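You operate a simulated robot arm through the tools that you are given. There is no shell and no other tool.

You run a simulated robot arm. Do the job below in one go: nothing can be reset, and whatever is moved stays where it is left.

JOB
Fit two medium blocks in the small drum, run it round, then brake.
Fine: the two on the bench top; open seats: the top one and the one opposite; one full turn, no trip; leave the other blocks.

The check looks at the end state, three seconds after you hand in, the way a careful person would. Anything else that was tipped, shoved, dropped, spilled or broken makes it a failure.

ROBOT AND FRAMES
A 7-joint arm with a fingered hand, fixed in place. Base frame: the origin is on the floor under the middle of its stand, x ahead of it, y to its left, z up. Lengths are in mm, angles in rad, forces in N, time in s.
It reaches about 1228 mm from its shoulder. Its first joint turns from -2.007 to 2.007 rad. Payload 5 kg.
The tool frame sits at the grasp point between the pads (the TCP): z along the fingers, y along the line on which they close. The tips reach 32 mm beyond it. The gripper opens to 160 mm; its body begins 89 mm behind the TCP. The gripper is a hand of 4 fingers: y runs from the thumb to the fingers, the wrist lies at [0, 0, -267] in the tool frame, and closing takes about 1.5 s.
Orientation is told as [roll, pitch, yaw] about the base's x, y, z axes, in that order, counted from this pose: with the fingers straight down and closing along the base's y, the tool's x points along the base's -x, its y along +y and its z along -z.

CONTROLS
- The arm moves only by the tool jog_arm. Its argument "deltas" is one flat list of numbers, 6 for each row, row after row: the shift along the tool's x, y, z in m, then the turn, a rotation vector about the tool's x, y, z in rad. In form: [x, y, z, ax, ay, az, x, y, z, ax, ay, az, ...]. A call has 1 to 20 rows; each row shifts and turns the commanded pose from where the row before left it, along the tool's axes as they then stand. "grip" is the closure, from 0 (fully open) to 1 (shut), set as the call begins (left out, the last holds). Rows are played at 5 a second. More than 50 mm and 0.15 rad between two rows, or a gripper value outside its range, and nothing of the call is played. A pose out of reach is approached as far as the arm can. The call stops where the force on the tool passes 50 N (or 10 N more than at its start, if that is more) or the arm is blocked; 0.2 s more then pass. The fingers move at their own pace (about 45 mm/s each) and stop on an object; they squeeze with about 22 N. The grip force told is the motor's: it shows also when the fingers shut on nothing. Time passes only in rows, and 0.2 s behind the last, so rows that do not move let the fingers close. It gives the time, the measured TCP pose, the force on the tool (base axes), the opening and the grip force at its end, in the units of the frame above (readings bear some noise), with the torque about the TCP (base axes, N m) and any sound that the robot's microphone picked up, and new pictures: "views" is both (left out), scene, wrist or none.
- Cameras (640 x 400 px; columns grow to the right, rows downward): "scene" is fixed at [389.6, -499.3, 1485.9]; the picture's right is [0.97, -0.26, 0.00], its down [-0.06, -0.23, -0.97] and it looks along [0.25, 0.94, -0.23] (base axes); focal length 310 px, centre (320, 200). "wrist" rides on the gripper at [80, -4, -114] in the tool frame; the picture's right is [0.05, 1.00, 0.00], its down [-0.82, 0.04, -0.58] and it looks along [-0.58, 0.03, 0.82] (tool axes); focal length 265 px, centre (320, 200). There is no depth. A picture from a camera that has moved, and an enlarged one, comes with that camera's place and axes in the base frame and with its lens. The place of the scene camera against the robot may be out by one fixed shift of up to 12 mm in any direction.
- raise_lower(by): slides the trunk up (or, below 0, down) by that many mm; the arm rides with it, the base frame stays. It gives what a move gives, with no picture.
- set_fingers(finger1, finger2, finger3, thumb_bend): sets how far each is bent, from 0 (flat) to 1 (curled in); at 0.3 the hand is open as for a grip, at 0.7 the pads meet at the TCP. One left out holds its place. A second passes; each finger stops where it meets its share of the squeeze, and holds until it gets a number again. A gripper value or a shape takes the hand back. It gives what a move gives, with no picture; readings hold the bend of each and the force on the fingers (four entries, about 0 where the hand has none), thumb and palm.
- preshape(shape): the hand has 4 fingers and takes this shape, open, in about a second: jaw (thumb against the fingers, like two jaws); tri (thumb and two fingers); tip (a fingertip pinch); poke (one finger out to press); point (the index stretched); flat (the hand flat); cup (the hand cupped); fist (a fist). The gripper value then closes the fingers along that shape, each until it touches; the sizes above hold for jaw. It gives what a move gives, with no picture.
- zoom(camera, box): a new picture of the part [left, top, right, bottom] of that camera's present view, enlarged. It takes no simulated time.
- sign_off(): hands the job in; it is judged then, once.

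Places have to be worked out from the pictures, the camera data and where the tool is seen. Open the gripper and draw the arm clear of the work before you hand the job in, unless the task says otherwise.

The tools are called after ">>>" as a command line: name --argument value ..., lists and objects as JSON in quotes. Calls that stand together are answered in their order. jog_arm: Moves the arm, as the interface text tells. Its arguments: {"type":"object","properties":{"deltas":{"type":"array","items":{"type":"number"}},"grip":{"type":"number"},"views":{"type":"string","enum":["both","scene","wrist","none"]}},"required":["deltas"]} The other tools are called the same way: raise_lower (by) moves the trunk up or down; preshape (shape) gives the hand a shape; set_fingers (finger1, finger2, finger3, thumb_bend) moves the fingers one by one; zoom (camera, box) takes an enlarged picture of a part of a camera's view; sign_off () hands the job in.

At the start:

```text
time: 0.0
tool_pos: [592.6, 367.2, 1450.7]
tcp_rot: [-0.001, 0.0, 0.002]
wrist_force: [-0.2, 0.2, -0.1]
ft_torque: [-0.01, 0.0, 0.0]
width: 160.2
grasp_force: 0.1
shape: jaw
bend: [0.3, 0.3, 0.3, 0.3]
finger forces: [0.1, 0.1, 0.0, 0.0, 0.0, 0.0]
trunk travel left (down, up): [-750.0, 240.0]
```

scene: 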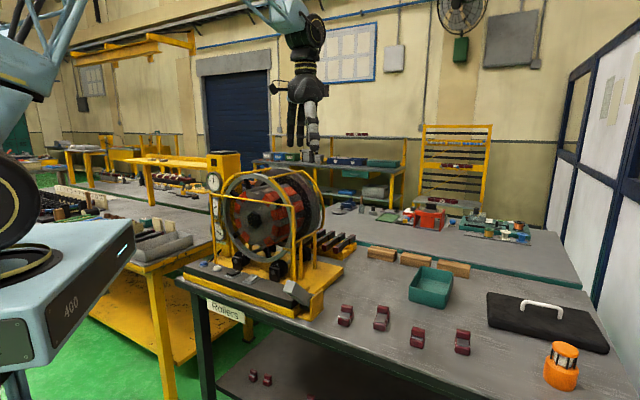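
wrist: 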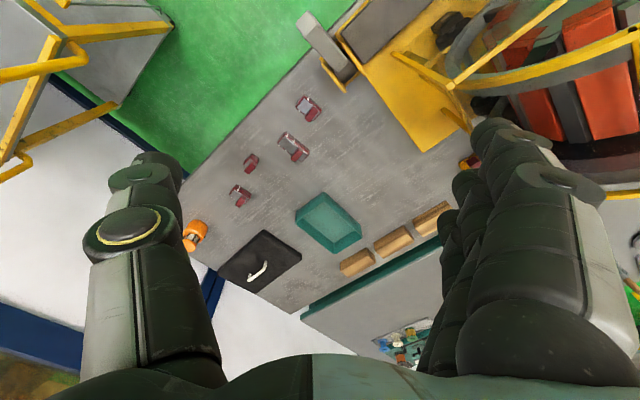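

The scene shows a drum machine on a bench with a cage, several dark-red blocks on the bench, and a lamp, tray and case. I'll enlarge the machine and the blocks before moving anything.

>>> zoom --camera "scene" --box '[180, 140, 360, 320]'

>>> zoom --camera "scene" --box '[320, 240, 620, 400]'

>>> zoom --camera "wrist" --box '[160, 0, 640, 300]'

>>> zoom --camera "scene" --box '[0, 140, 200, 300]'

```text
2.22 times, centred on (270, 230) of scene
camera zoom: at [389.6, -499.3, 1485.9], right [0.97, -0.26, 0.0], down [-0.06, -0.23, -0.97], along [0.25, 0.94, -0.23], focal length 690 px, centre (431, 133)
```

zoom: 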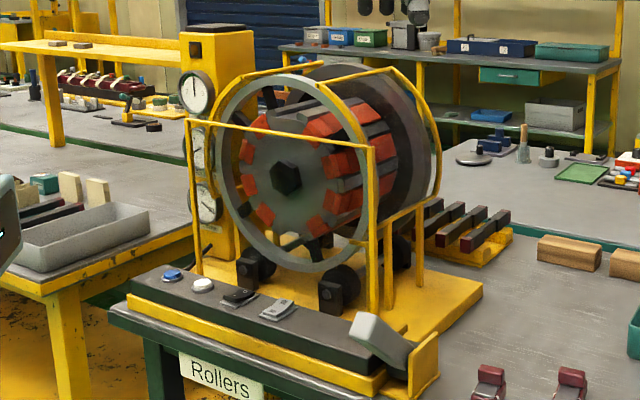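

```text
2.13 times, centred on (470, 320) of scene
camera zoom: at [389.6, -499.3, 1485.9], right [0.97, -0.26, 0.0], down [-0.06, -0.23, -0.97], along [0.25, 0.94, -0.23], focal length 662 px, centre (0, -56)
```

zoom: 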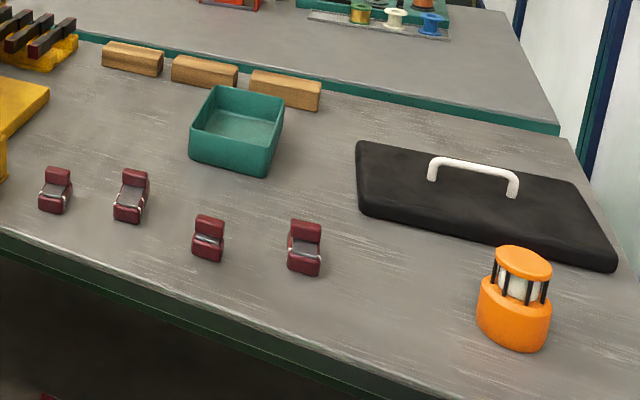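

```text
1.33 times, centred on (400, 150) of wrist
camera zoom: at [514.0, 363.6, 1564.5], right [-0.05, 1.0, 0.0], down [0.82, 0.04, 0.58], along [0.58, 0.03, -0.82], focal length 354 px, centre (213, 267)
```

zoom: 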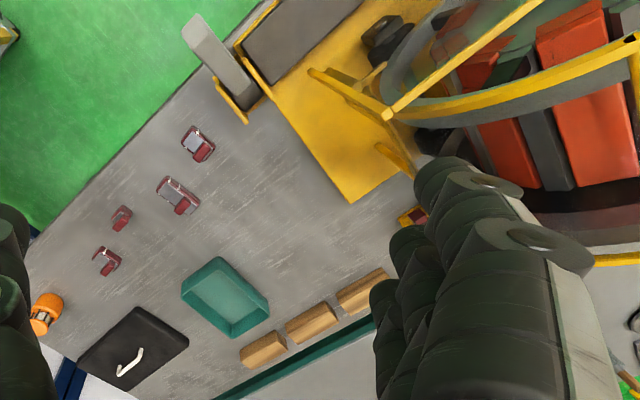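

```text
2.50 times, centred on (100, 220) of scene
camera zoom: at [389.6, -499.3, 1485.9], right [0.97, -0.26, 0.0], down [-0.06, -0.23, -0.97], along [0.25, 0.94, -0.23], focal length 776 px, centre (870, 150)
```

zoom: 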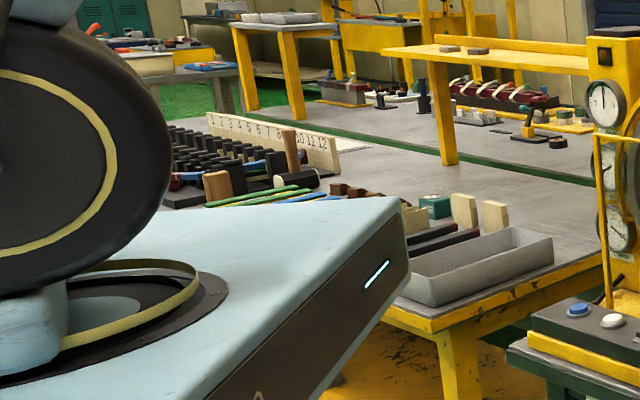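

Bench top works out to be near z≈870–890, with the four blocks around x≈700–1000. I'll enlarge the drum face, the control panel and each block further to identify the details.

>>> zoom --camera "scene" --box '[218, 165, 310, 265]'

>>> zoom --camera "scene" --box '[180, 245, 320, 330]'

>>> zoom --camera "scene" --box '[330, 295, 400, 335]'

>>> zoom --camera "scene" --box '[400, 315, 480, 365]'

>>> zoom --camera "scene" --box '[200, 150, 240, 250]'

>>> zoom --camera "wrist" --box '[220, 80, 340, 220]'

>>> zoom --camera "wrist" --box '[430, 0, 640, 200]'

>>> zoom --camera "scene" --box '[200, 325, 320, 400]'

```text
4.00 times, centred on (264, 215) of scene
camera zoom: at [389.6, -499.3, 1485.9], right [0.97, -0.26, 0.0], down [-0.06, -0.23, -0.97], along [0.25, 0.94, -0.23], focal length 1241 px, centre (544, 140)
```

zoom: 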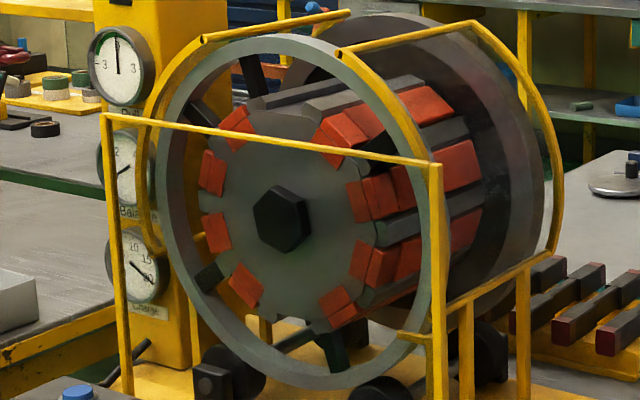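

```text
4.57 times, centred on (250, 288) of scene
camera zoom: at [389.6, -499.3, 1485.9], right [0.97, -0.26, 0.0], down [-0.06, -0.23, -0.97], along [0.25, 0.94, -0.23], focal length 1419 px, centre (640, -200)
```

zoom: 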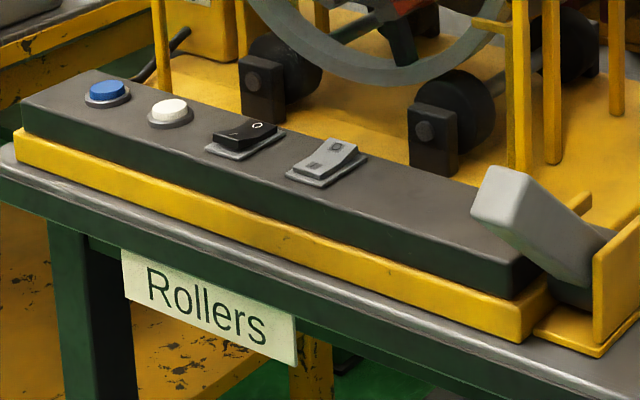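

```text
9.14 times, centred on (365, 315) of scene
camera zoom: at [389.6, -499.3, 1485.9], right [0.97, -0.26, 0.0], down [-0.06, -0.23, -0.97], along [0.25, 0.94, -0.23], focal length 2838 px, centre (-91, -851)
```

zoom: 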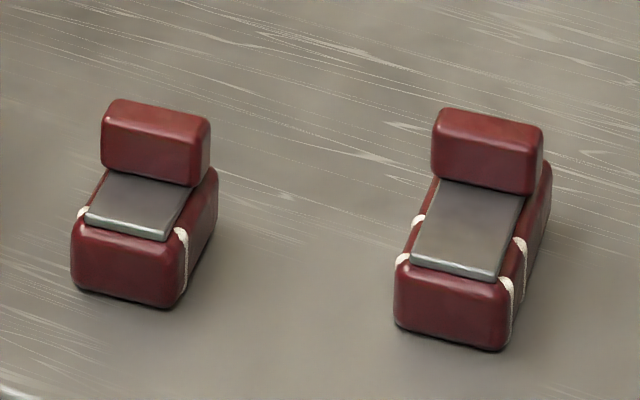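

```text
8.00 times, centred on (440, 340) of scene
camera zoom: at [389.6, -499.3, 1485.9], right [0.97, -0.26, 0.0], down [-0.06, -0.23, -0.97], along [0.25, 0.94, -0.23], focal length 2483 px, centre (-640, -920)
```

zoom: 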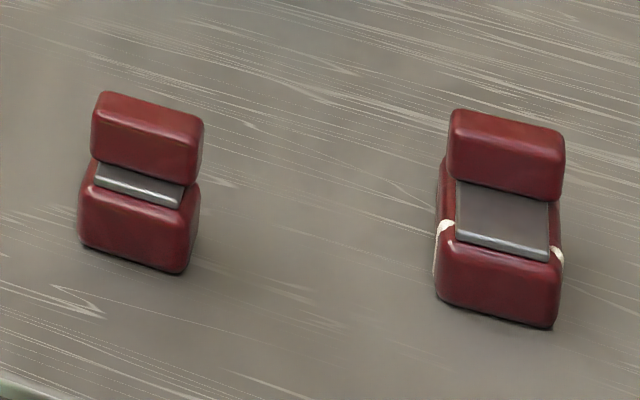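

```text
4.00 times, centred on (220, 200) of scene
camera zoom: at [389.6, -499.3, 1485.9], right [0.97, -0.26, 0.0], down [-0.06, -0.23, -0.97], along [0.25, 0.94, -0.23], focal length 1241 px, centre (720, 200)
```

zoom: 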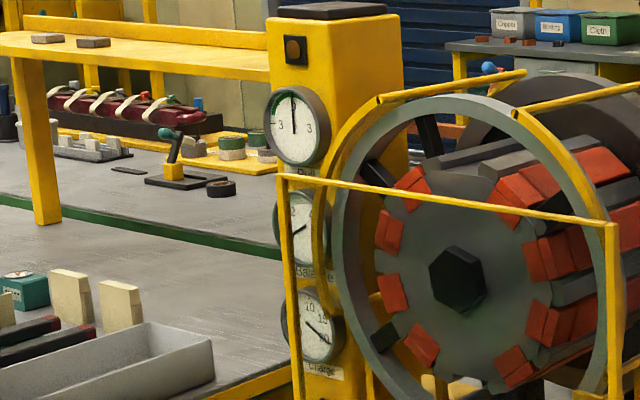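

```text
2.86 times, centred on (280, 150) of wrist
camera zoom: at [514.0, 363.6, 1564.5], right [-0.05, 1.0, 0.0], down [0.82, 0.04, 0.58], along [0.58, 0.03, -0.82], focal length 758 px, centre (434, 343)
```

zoom: 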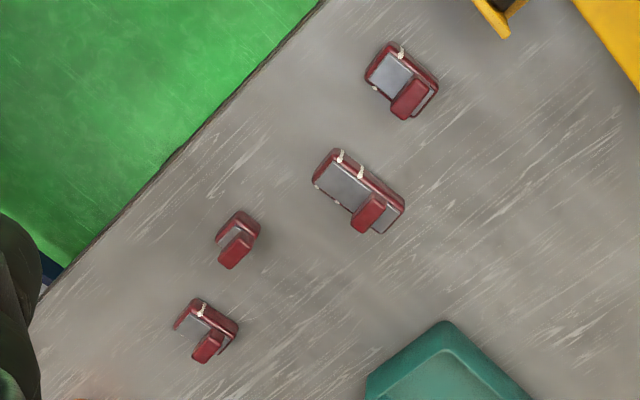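

```text
2.00 times, centred on (535, 100) of wrist
camera zoom: at [514.0, 363.6, 1564.5], right [-0.05, 1.0, 0.0], down [0.82, 0.04, 0.58], along [0.58, 0.03, -0.82], focal length 531 px, centre (-110, 400)
```

zoom: 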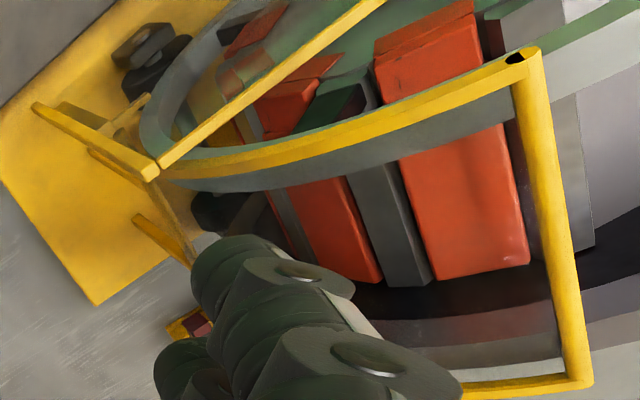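

```text
5.33 times, centred on (260, 362) of scene
camera zoom: at [389.6, -499.3, 1485.9], right [0.97, -0.26, 0.0], down [-0.06, -0.23, -0.97], along [0.25, 0.94, -0.23], focal length 1655 px, centre (640, -667)
```

zoom: 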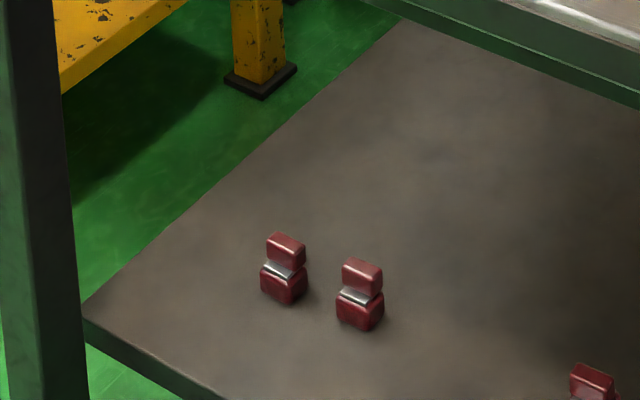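

The blocks are coded by white bands: the short ones have none, A and D (leftmost and rightmost) have one and so are medium, and B has two, so is large. Next I'll enlarge the gauges, panel symbols and drum top.

>>> zoom --camera "scene" --box '[205, 165, 226, 250]'

>>> zoom --camera "scene" --box '[205, 168, 225, 190]'

>>> zoom --camera "scene" --box '[205, 190, 225, 212]'

>>> zoom --camera "scene" --box '[205, 212, 225, 244]'

>>> zoom --camera "scene" --box '[195, 260, 265, 295]'

>>> zoom --camera "scene" --box '[270, 270, 330, 325]'

>>> zoom --camera "scene" --box '[250, 165, 330, 215]'

>>> zoom --camera "scene" --box '[225, 225, 305, 285]'

```text
4.71 times, centred on (216, 208) of scene
camera zoom: at [389.6, -499.3, 1485.9], right [0.97, -0.26, 0.0], down [-0.06, -0.23, -0.97], along [0.25, 0.94, -0.23], focal length 1460 px, centre (812, 165)
```

zoom: 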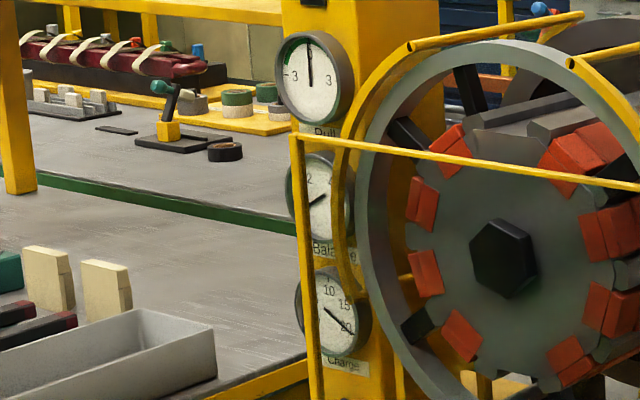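

```text
16.00 times, centred on (215, 179) of scene
camera zoom: at [389.6, -499.3, 1485.9], right [0.97, -0.26, 0.0], down [-0.06, -0.23, -0.97], along [0.25, 0.94, -0.23], focal length 4966 px, centre (2000, 536)
```

zoom: 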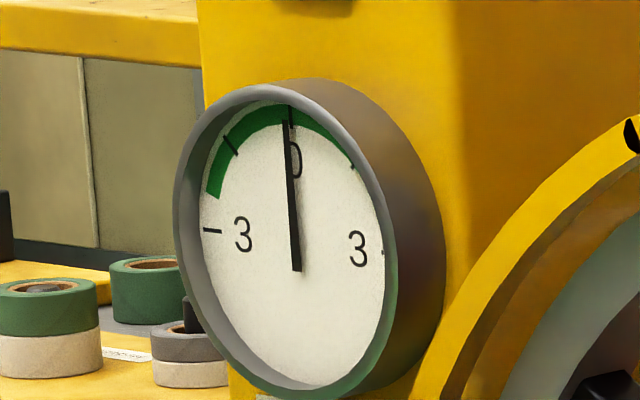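

```text
16.00 times, centred on (215, 201) of scene
camera zoom: at [389.6, -499.3, 1485.9], right [0.97, -0.26, 0.0], down [-0.06, -0.23, -0.97], along [0.25, 0.94, -0.23], focal length 4966 px, centre (2000, 184)
```

zoom: 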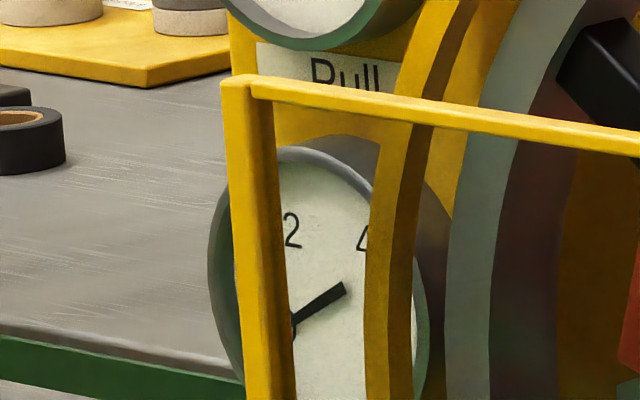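

```text
12.50 times, centred on (215, 228) of scene
camera zoom: at [389.6, -499.3, 1485.9], right [0.97, -0.26, 0.0], down [-0.06, -0.23, -0.97], along [0.25, 0.94, -0.23], focal length 3879 px, centre (1632, -150)
```

zoom: 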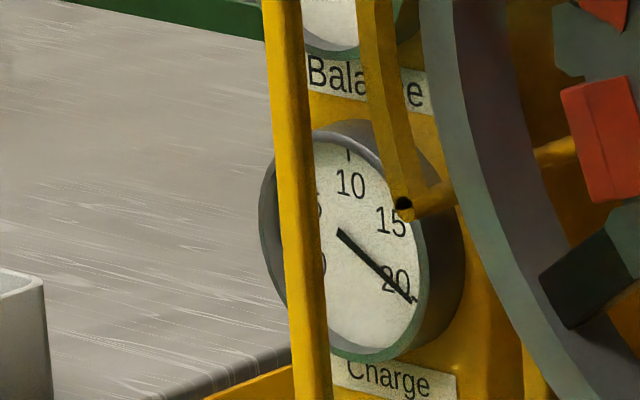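

```text
9.14 times, centred on (230, 278) of scene
camera zoom: at [389.6, -499.3, 1485.9], right [0.97, -0.26, 0.0], down [-0.06, -0.23, -0.97], along [0.25, 0.94, -0.23], focal length 2838 px, centre (1143, -509)
```

zoom: 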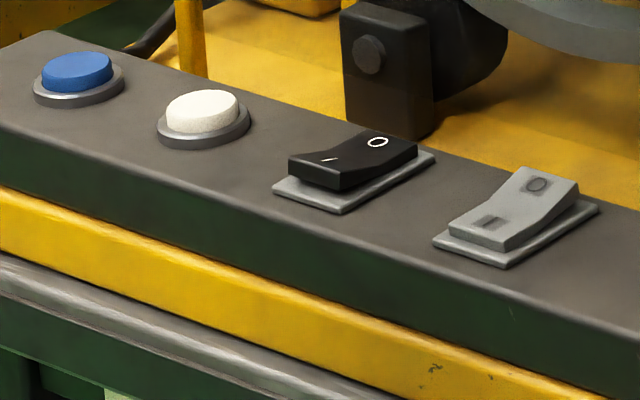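

```text
7.27 times, centred on (300, 298) of scene
camera zoom: at [389.6, -499.3, 1485.9], right [0.97, -0.26, 0.0], down [-0.06, -0.23, -0.97], along [0.25, 0.94, -0.23], focal length 2257 px, centre (466, -509)
```

zoom: 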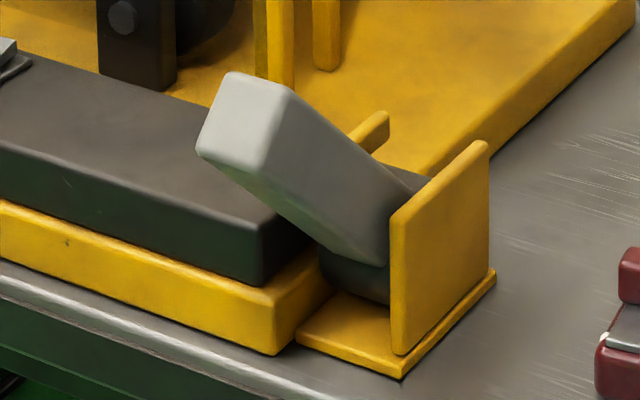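

```text
8.00 times, centred on (290, 190) of scene
camera zoom: at [389.6, -499.3, 1485.9], right [0.97, -0.26, 0.0], down [-0.06, -0.23, -0.97], along [0.25, 0.94, -0.23], focal length 2483 px, centre (560, 280)
```

zoom: 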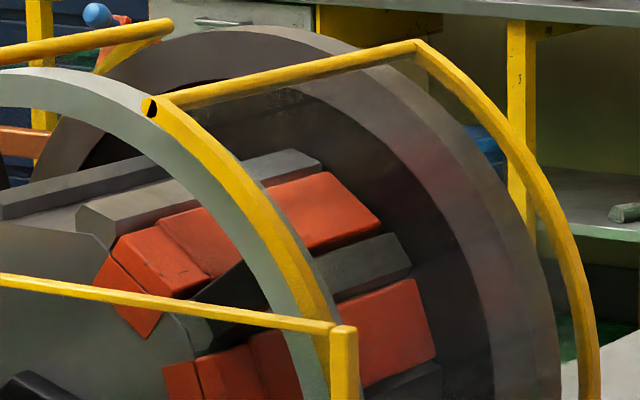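

```text
6.67 times, centred on (265, 255) of scene
camera zoom: at [389.6, -499.3, 1485.9], right [0.97, -0.26, 0.0], down [-0.06, -0.23, -0.97], along [0.25, 0.94, -0.23], focal length 2069 px, centre (687, -167)
```

zoom: 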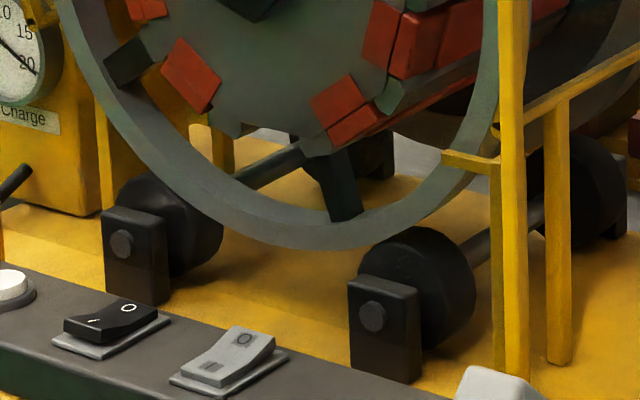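

The station has Pull, Balance and Charge gauges, and a panel with blue and white buttons, two rockers and a grey paddle, all turned about 45° from the base axes. I'll move the hand over toward the front of the drum at the same height, yaw it 45°, and look from there.

>>> jog_arm --deltas '[0.0357, 0.0233, 0, 0, 0, 0, 0.0357, 0.0233, 0, 0, 0, 0, 0.0357, 0.0233, 0, 0, 0, 0, 0.0357, 0.0233, 0, 0, 0, 0, 0.0357, 0.0233, 0, 0, 0, 0, 0.0357, 0.0233, 0, 0, 0, 0, 0.0357, 0.0233, 0, 0, 0, 0, 0.0357, 0.0233, 0, 0, 0, 0, 0.0357, 0.0233, 0, 0, 0, 0, 0, 0, 0, 0, 0, -0.131, 0, 0, 0, 0, 0, -0.131, 0, 0, 0, 0, 0, -0.131, 0, 0, 0, 0, 0, -0.131, 0, 0, 0, 0, 0, -0.131, 0, 0, 0, 0, 0, -0.131]'

```text
time: 3.2
tool_pos: [271.8, 577.1, 1451.3]
tcp_rot: [0.0, -0.001, 0.789]
wrist_force: [0.7, 0.4, 0.9]
ft_torque: [0.01, 0.02, 0.01]
width: 160.1
grasp_force: 0.1
shape: jaw
bend: [0.3, 0.3, 0.3, 0.3]
finger forces: [0.0, 0.0, 0.0, 0.0, 0.0, 0.0]
trunk travel left (down, up): [-750.0, 240.0]
camera wrist: at [218.8, 518.0, 1564.7], right [-0.74, 0.67, 0.0], down [0.55, 0.61, 0.58], along [0.39, 0.43, -0.82], focal length 265 px, centre (320, 200)
```

scene: 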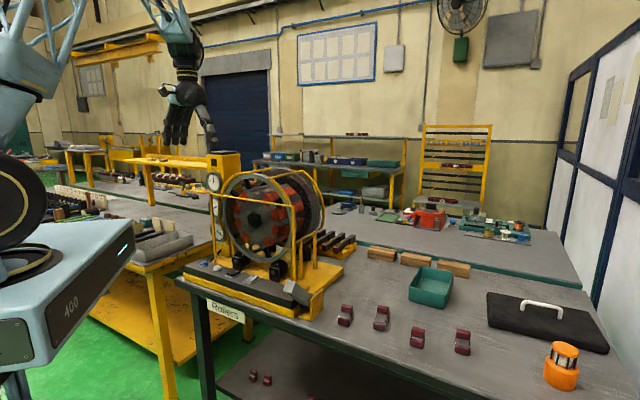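
wrist: 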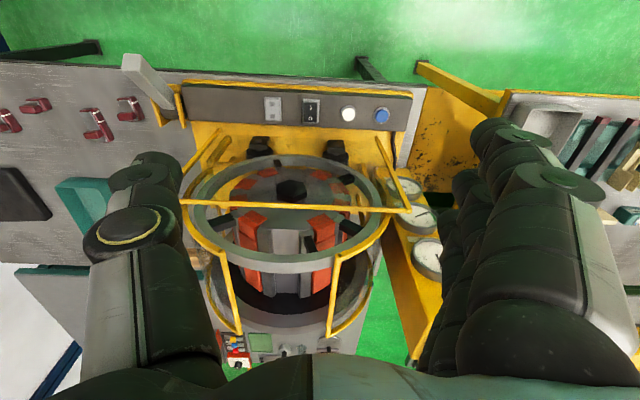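

Good overhead view of the whole station, with the front side at the top of the picture. I'll enlarge the drum, the panel and the gauges from here.

>>> zoom --camera "wrist" --box '[180, 140, 410, 340]'

>>> zoom --camera "wrist" --box '[240, 80, 430, 160]'

>>> zoom --camera "wrist" --box '[360, 150, 460, 290]'

>>> zoom --camera "wrist" --box '[0, 50, 200, 150]'

>>> zoom --camera "wrist" --box '[230, 195, 350, 305]'

>>> zoom --camera "wrist" --box '[200, 290, 400, 380]'

```text
2.00 times, centred on (295, 240) of wrist
camera zoom: at [218.8, 518.0, 1564.7], right [-0.74, 0.67, 0.0], down [0.55, 0.61, 0.58], along [0.39, 0.43, -0.82], focal length 531 px, centre (370, 120)
```

zoom: 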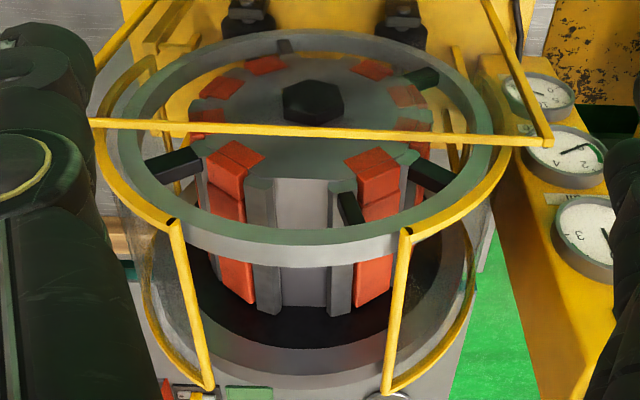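

```text
3.37 times, centred on (335, 120) of wrist
camera zoom: at [218.8, 518.0, 1564.7], right [-0.74, 0.67, 0.0], down [0.55, 0.61, 0.58], along [0.39, 0.43, -0.82], focal length 894 px, centre (270, 470)
```

zoom: 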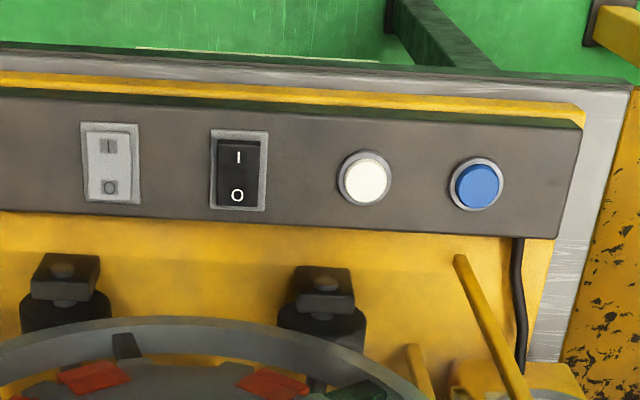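

```text
2.86 times, centred on (410, 220) of wrist
camera zoom: at [218.8, 518.0, 1564.7], right [-0.74, 0.67, 0.0], down [0.55, 0.61, 0.58], along [0.39, 0.43, -0.82], focal length 758 px, centre (63, 143)
```

zoom: 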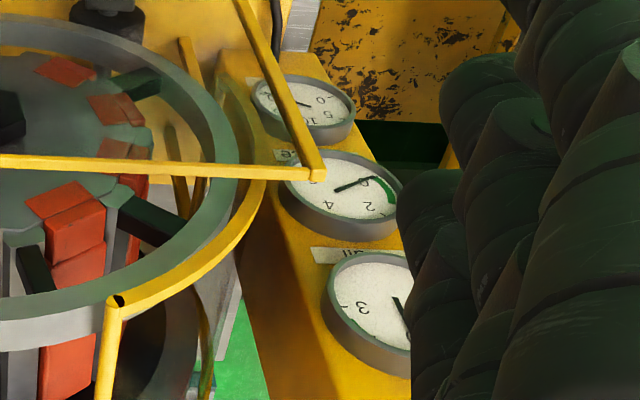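

```text
3.20 times, centred on (100, 100) of wrist
camera zoom: at [218.8, 518.0, 1564.7], right [-0.74, 0.67, 0.0], down [0.55, 0.61, 0.58], along [0.39, 0.43, -0.82], focal length 849 px, centre (1024, 520)
```

zoom: 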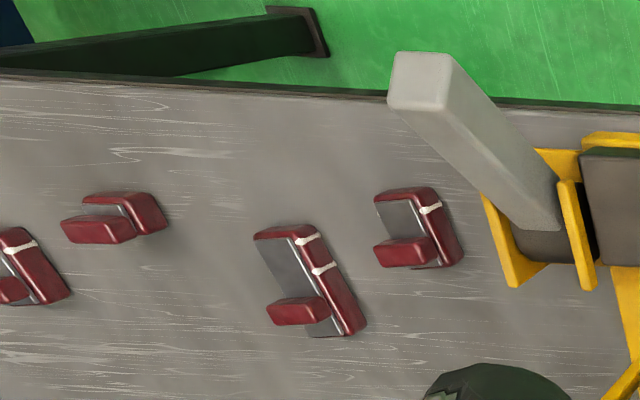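

```text
3.64 times, centred on (290, 250) of wrist
camera zoom: at [218.8, 518.0, 1564.7], right [-0.74, 0.67, 0.0], down [0.55, 0.61, 0.58], along [0.39, 0.43, -0.82], focal length 965 px, centre (429, 18)
```

zoom: 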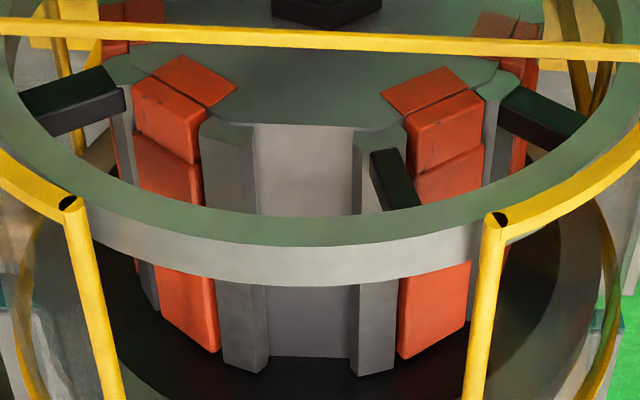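

```text
3.20 times, centred on (300, 335) of wrist
camera zoom: at [218.8, 518.0, 1564.7], right [-0.74, 0.67, 0.0], down [0.55, 0.61, 0.58], along [0.39, 0.43, -0.82], focal length 849 px, centre (384, -232)
```

zoom: 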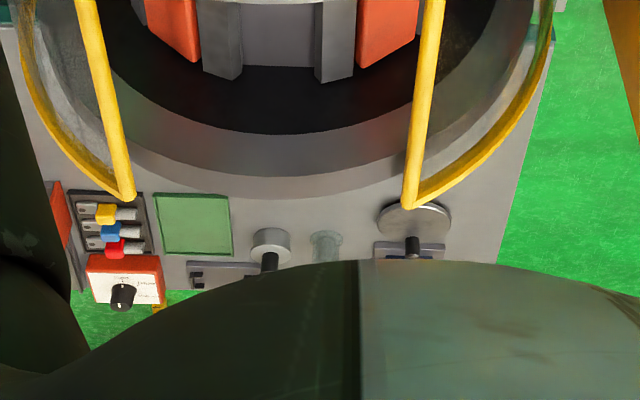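

The top seat is the bare gap between two grey ribs, and the cage is open above it. I'll check for instructions on the wall board, and zoom on the paddle, the rockers and the rack behind the drum.

>>> zoom --camera "scene" --box '[590, 50, 640, 150]'

>>> zoom --camera "scene" --box '[310, 225, 360, 260]'

>>> zoom --camera "wrist" --box '[262, 92, 325, 130]'

>>> zoom --camera "wrist" --box '[110, 45, 190, 130]'

>>> zoom --camera "scene" --box '[224, 268, 262, 290]'

>>> zoom --camera "scene" --box '[190, 235, 240, 285]'

```text
4.00 times, centred on (615, 100) of scene
camera zoom: at [389.6, -499.3, 1485.9], right [0.97, -0.26, 0.0], down [-0.06, -0.23, -0.97], along [0.25, 0.94, -0.23], focal length 1241 px, centre (-860, 600)
```

zoom: 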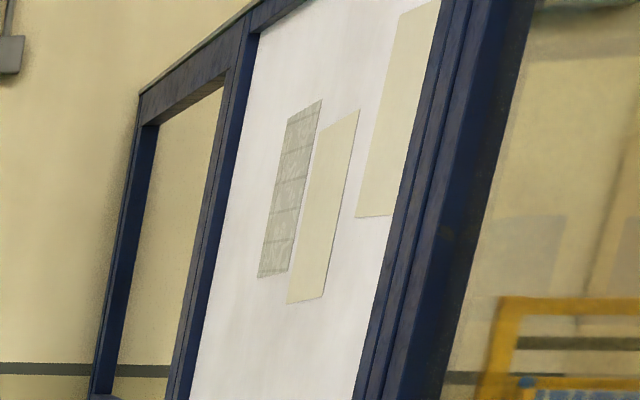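

```text
11.43 times, centred on (335, 242) of scene
camera zoom: at [389.6, -499.3, 1485.9], right [0.97, -0.26, 0.0], down [-0.06, -0.23, -0.97], along [0.25, 0.94, -0.23], focal length 3547 px, centre (149, -286)
```

zoom: 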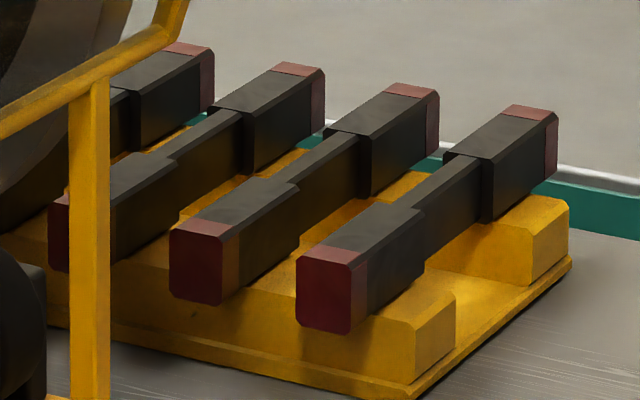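

```text
10.16 times, centred on (294, 111) of wrist
camera zoom: at [218.8, 518.0, 1564.7], right [-0.74, 0.67, 0.0], down [0.55, 0.61, 0.58], along [0.39, 0.43, -0.82], focal length 2696 px, centre (589, 1104)
```

zoom: 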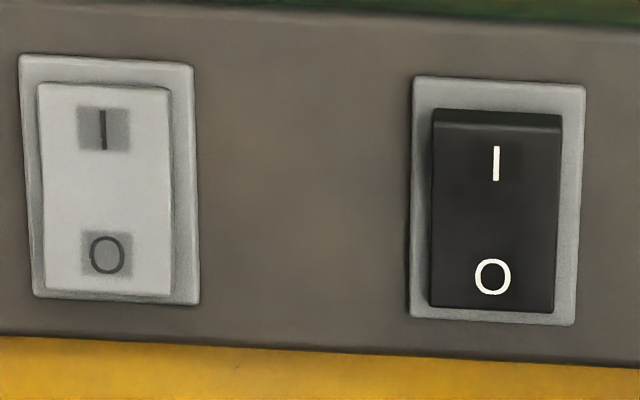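

```text
4.71 times, centred on (150, 88) of wrist
camera zoom: at [218.8, 518.0, 1564.7], right [-0.74, 0.67, 0.0], down [0.55, 0.61, 0.58], along [0.39, 0.43, -0.82], focal length 1249 px, centre (1120, 729)
```

zoom: 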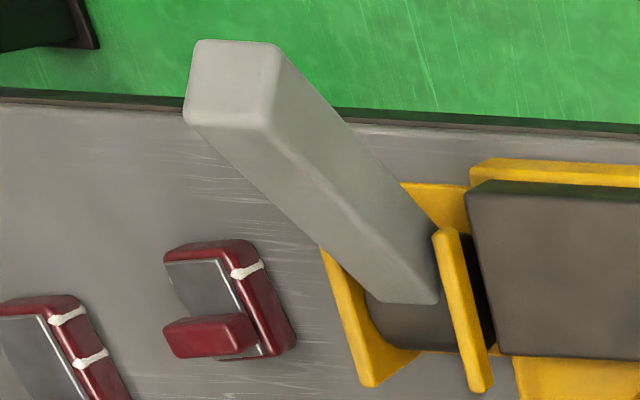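

```text
16.00 times, centred on (243, 279) of scene
camera zoom: at [389.6, -499.3, 1485.9], right [0.97, -0.26, 0.0], down [-0.06, -0.23, -0.97], along [0.25, 0.94, -0.23], focal length 4966 px, centre (1552, -1064)
```

zoom: 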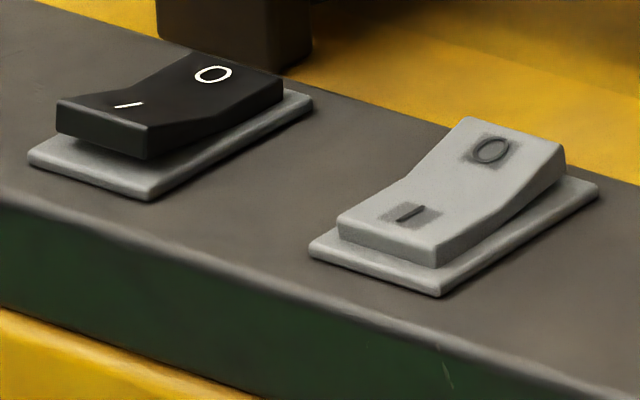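

```text
8.00 times, centred on (215, 260) of scene
camera zoom: at [389.6, -499.3, 1485.9], right [0.97, -0.26, 0.0], down [-0.06, -0.23, -0.97], along [0.25, 0.94, -0.23], focal length 2483 px, centre (1160, -280)
```

zoom: 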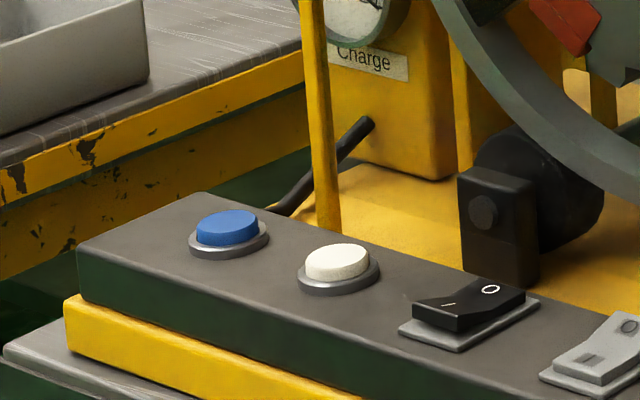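

Black rocker is at O (rear end pressed) and the grey rocker is at I (front end pressed). Next I'll move the hand 160 mm toward the drum at the same height to look straight down on the top seat.

>>> jog_arm --deltas '[-0.04, -0.011, 0, 0, 0, 0, -0.04, -0.011, 0, 0, 0, 0, -0.04, -0.011, 0, 0, 0, 0, -0.04, -0.011, 0, 0, 0, 0]'

```text
time: 4.2
tool_pos: [419.9, 664.3, 1449.8]
tcp_rot: [-0.001, 0.0, 0.788]
wrist_force: [0.2, 1.4, -0.1]
ft_torque: [-0.06, 0.0, -0.02]
width: 160.0
grasp_force: 0.0
shape: jaw
bend: [0.3, 0.3, 0.3, 0.3]
finger forces: [0.0, 0.0, 0.0, 0.0, 0.0, 0.0]
trunk travel left (down, up): [-750.0, 240.0]
camera wrist: at [366.4, 603.8, 1563.6], right [-0.74, 0.67, 0.0], down [0.55, 0.61, 0.58], along [0.39, 0.43, -0.82], focal length 265 px, centre (320, 200)
```

scene: 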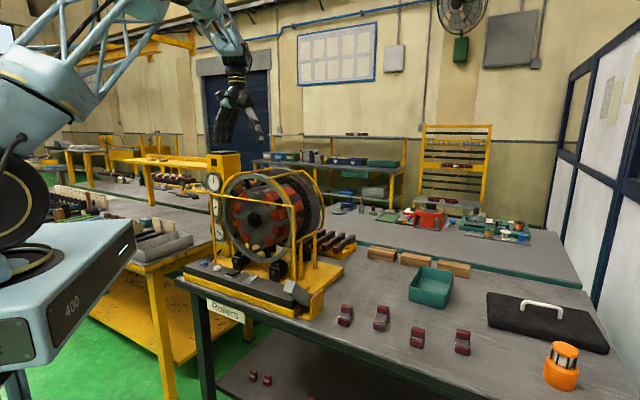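
wrist: 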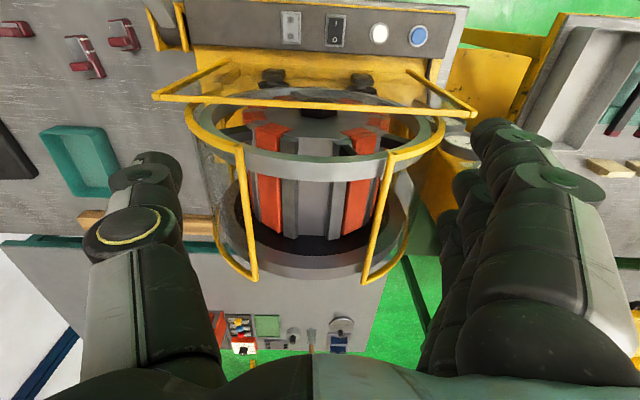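

Now I can see down onto the hub between the front ring and rear flange. I'll enlarge that region.

>>> zoom --camera "wrist" --box '[230, 90, 410, 260]'

>>> zoom --camera "wrist" --box '[150, 70, 480, 290]'

>>> zoom --camera "wrist" --box '[265, 140, 365, 250]'

>>> zoom --camera "wrist" --box '[220, 300, 380, 370]'

```text
2.35 times, centred on (320, 175) of wrist
camera zoom: at [366.4, 603.8, 1563.6], right [-0.74, 0.67, 0.0], down [0.55, 0.61, 0.58], along [0.39, 0.43, -0.82], focal length 624 px, centre (320, 259)
```

zoom: 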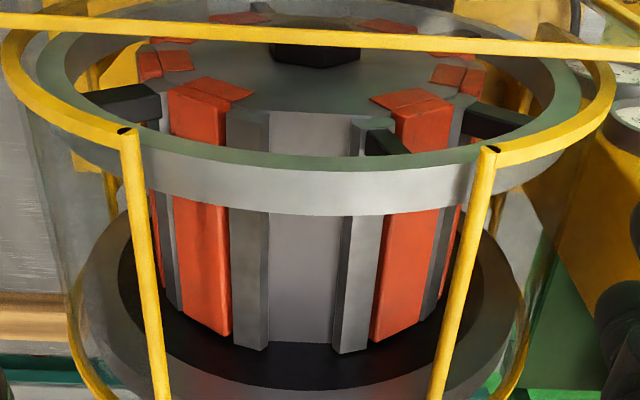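

```text
1.82 times, centred on (315, 180) of wrist
camera zoom: at [366.4, 603.8, 1563.6], right [-0.74, 0.67, 0.0], down [0.55, 0.61, 0.58], along [0.39, 0.43, -0.82], focal length 483 px, centre (329, 236)
```

zoom: 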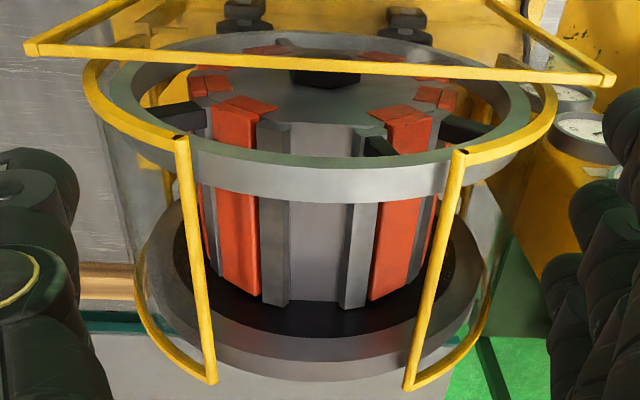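

```text
3.64 times, centred on (315, 195) of wrist
camera zoom: at [366.4, 603.8, 1563.6], right [-0.74, 0.67, 0.0], down [0.55, 0.61, 0.58], along [0.39, 0.43, -0.82], focal length 965 px, centre (338, 218)
```

zoom: 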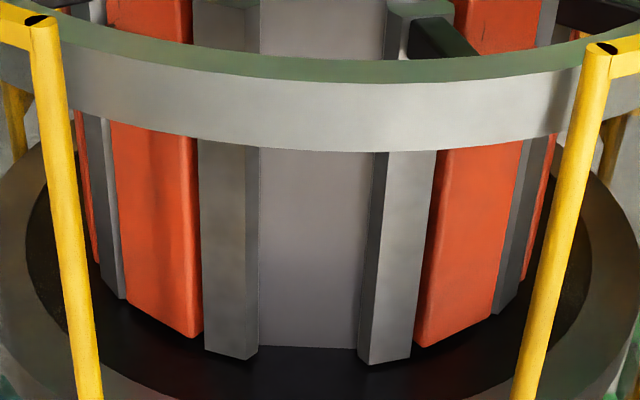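

```text
4.00 times, centred on (300, 335) of wrist
camera zoom: at [366.4, 603.8, 1563.6], right [-0.74, 0.67, 0.0], down [0.55, 0.61, 0.58], along [0.39, 0.43, -0.82], focal length 1062 px, centre (400, -340)
```

zoom: 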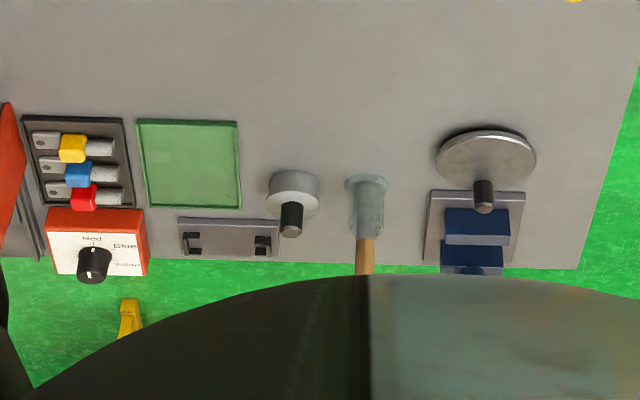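

The seat is a straight gap about 44 mm wide between the ribs, reachable from above between the ring (v≈840) and the rear flange. Now I'll move over to block A and descend to about 180 mm above it to measure its shape.

>>> jog_arm --deltas '[0.0024, -0.0427, 0, 0, 0, 0, 0.0024, -0.0427, 0, 0, 0, 0, 0.0024, -0.0427, 0, 0, 0, 0, 0.0024, -0.0427, 0, 0, 0, 0, 0.0024, -0.0427, 0, 0, 0, 0, 0.0024, -0.0427, 0, 0, 0, 0, 0.0024, -0.0427, 0, 0, 0, 0, 0.0024, -0.0427, 0, 0, 0, 0, 0.0024, -0.0427, 0, 0, 0, 0, 0.0024, -0.0427, 0, 0, 0, 0, 0, 0, 0.04625, 0, 0, 0, 0, 0, 0.04625, 0, 0, 0, 0, 0, 0.04625, 0, 0, 0, 0, 0, 0.04625, 0, 0, 0, 0, 0, 0.04625, 0, 0, 0, 0, 0, 0.04625, 0, 0, 0, 0, 0, 0.04625, 0, 0, 0, 0, 0, 0.04625, 0, 0, 0]'

```text
time: 8.0
tool_pos: [701.7, 343.4, 1081.2]
tcp_rot: [0.0, 0.0, 0.786]
wrist_force: [0.0, -0.7, -0.1]
ft_torque: [-0.01, 0.05, 0.01]
width: 160.1
grasp_force: 0.0
shape: jaw
bend: [0.3, 0.3, 0.3, 0.3]
finger forces: [0.0, 0.0, 0.0, 0.1, 0.0, 0.1]
trunk travel left (down, up): [-750.0, 240.0]
camera wrist: at [648.3, 283.2, 1194.2], right [-0.74, 0.67, 0.0], down [0.55, 0.61, 0.58], along [0.39, 0.43, -0.82], focal length 265 px, centre (320, 200)
```

scene: 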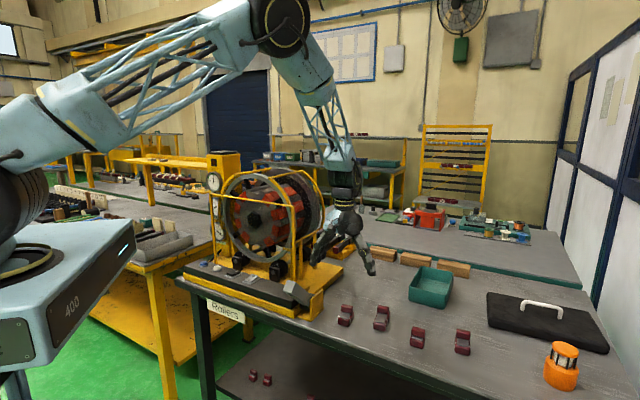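
wrist: 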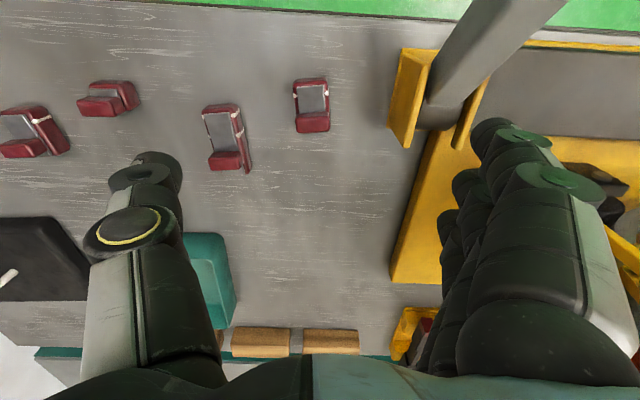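

All four blocks are now visible from close up. I'll zoom on each to measure them.

>>> zoom --camera "wrist" --box '[280, 65, 350, 145]'

>>> zoom --camera "wrist" --box '[0, 95, 80, 170]'

>>> zoom --camera "wrist" --box '[180, 90, 270, 180]'

>>> zoom --camera "wrist" --box '[380, 0, 580, 150]'

>>> zoom --camera "scene" --box '[330, 298, 362, 332]'

```text
5.00 times, centred on (315, 105) of wrist
camera zoom: at [648.3, 283.2, 1194.2], right [-0.74, 0.67, 0.0], down [0.55, 0.61, 0.58], along [0.39, 0.43, -0.82], focal length 1327 px, centre (345, 675)
```

zoom: 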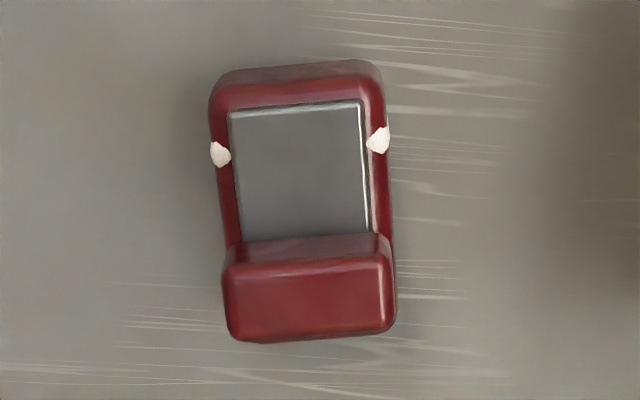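

```text
5.33 times, centred on (40, 132) of wrist
camera zoom: at [648.3, 283.2, 1194.2], right [-0.74, 0.67, 0.0], down [0.55, 0.61, 0.58], along [0.39, 0.43, -0.82], focal length 1416 px, centre (1813, 560)
```

zoom: 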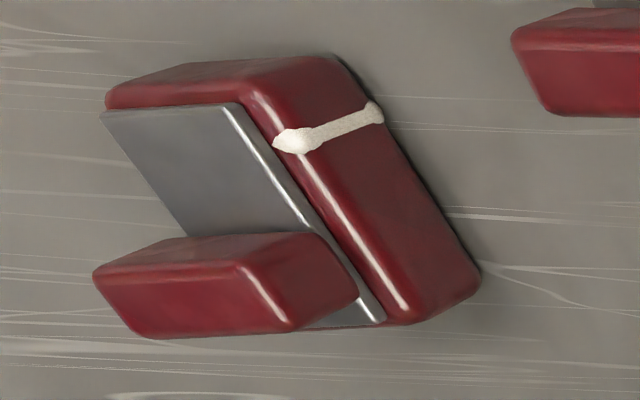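

```text
4.44 times, centred on (225, 135) of wrist
camera zoom: at [648.3, 283.2, 1194.2], right [-0.74, 0.67, 0.0], down [0.55, 0.61, 0.58], along [0.39, 0.43, -0.82], focal length 1180 px, centre (742, 489)
```

zoom: 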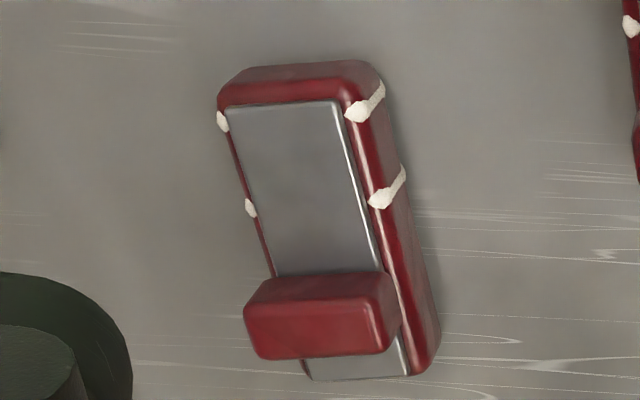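

```text
2.67 times, centred on (480, 75) of wrist
camera zoom: at [648.3, 283.2, 1194.2], right [-0.74, 0.67, 0.0], down [0.55, 0.61, 0.58], along [0.39, 0.43, -0.82], focal length 708 px, centre (-107, 533)
```

zoom: 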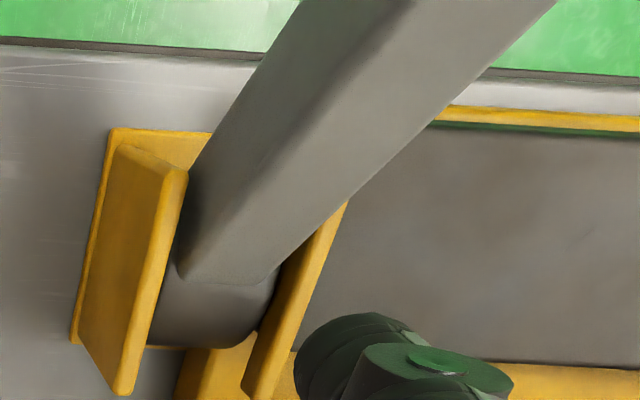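

```text
11.76 times, centred on (346, 315) of scene
camera zoom: at [389.6, -499.3, 1485.9], right [0.97, -0.26, 0.0], down [-0.06, -0.23, -0.97], along [0.25, 0.94, -0.23], focal length 3651 px, centre (14, -1153)
```

zoom: 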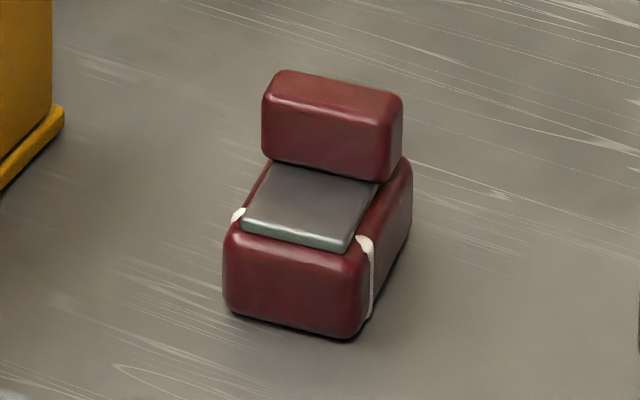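

Block A measures roughly 37 mm wide (u), 52 mm long (v) and 26 mm tall, with a handle bar about 18 mm thick on top near its rear. The best grip closes across the bar, along v, so I'll raise 50 mm and yaw the hand to −45° to look from the side.

>>> jog_arm --deltas '[0, 0, -0.05, 0, 0, 0, 0, 0, 0, 0, 0, 0.131, 0, 0, 0, 0, 0, 0.131, 0, 0, 0, 0, 0, 0.131, 0, 0, 0, 0, 0, 0.131, 0, 0, 0, 0, 0, 0.131, 0, 0, 0, 0, 0, 0.131, 0, 0, 0, 0, 0, 0.131, 0, 0, 0, 0, 0, 0.131, 0, 0, 0, 0, 0, 0.131, 0, 0, 0, 0, 0, 0.131, 0, 0, 0, 0, 0, 0.131, 0, 0, 0, 0, 0, 0.13]'

```text
time: 10.8
tool_pos: [702.6, 341.8, 1131.1]
tcp_rot: [-0.001, 0.001, -0.787]
wrist_force: [-0.8, 0.9, 0.1]
ft_torque: [0.01, 0.0, 0.01]
width: 159.9
grasp_force: 0.0
shape: jaw
bend: [0.3, 0.3, 0.3, 0.3]
finger forces: [0.0, 0.1, 0.0, 0.1, 0.0, 0.0]
trunk travel left (down, up): [-750.0, 240.0]
camera wrist: at [643.0, 395.1, 1244.8], right [0.67, 0.74, 0.0], down [0.61, -0.55, 0.58], along [0.43, -0.39, -0.82], focal length 265 px, centre (320, 200)
```

scene: 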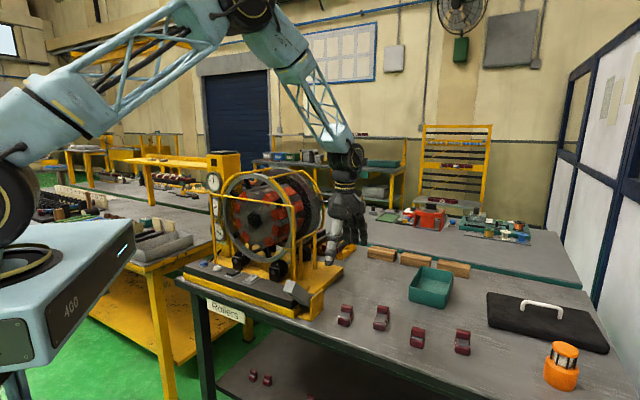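
wrist: 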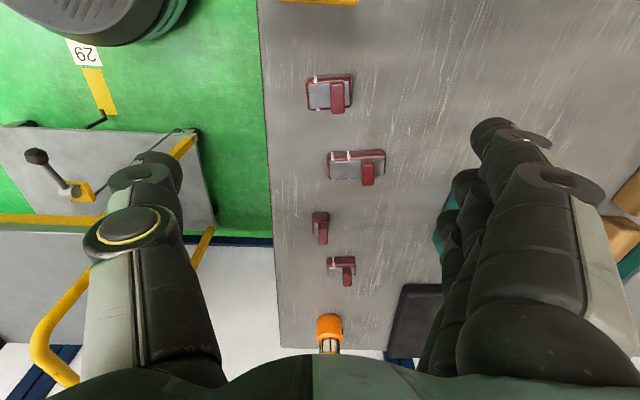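

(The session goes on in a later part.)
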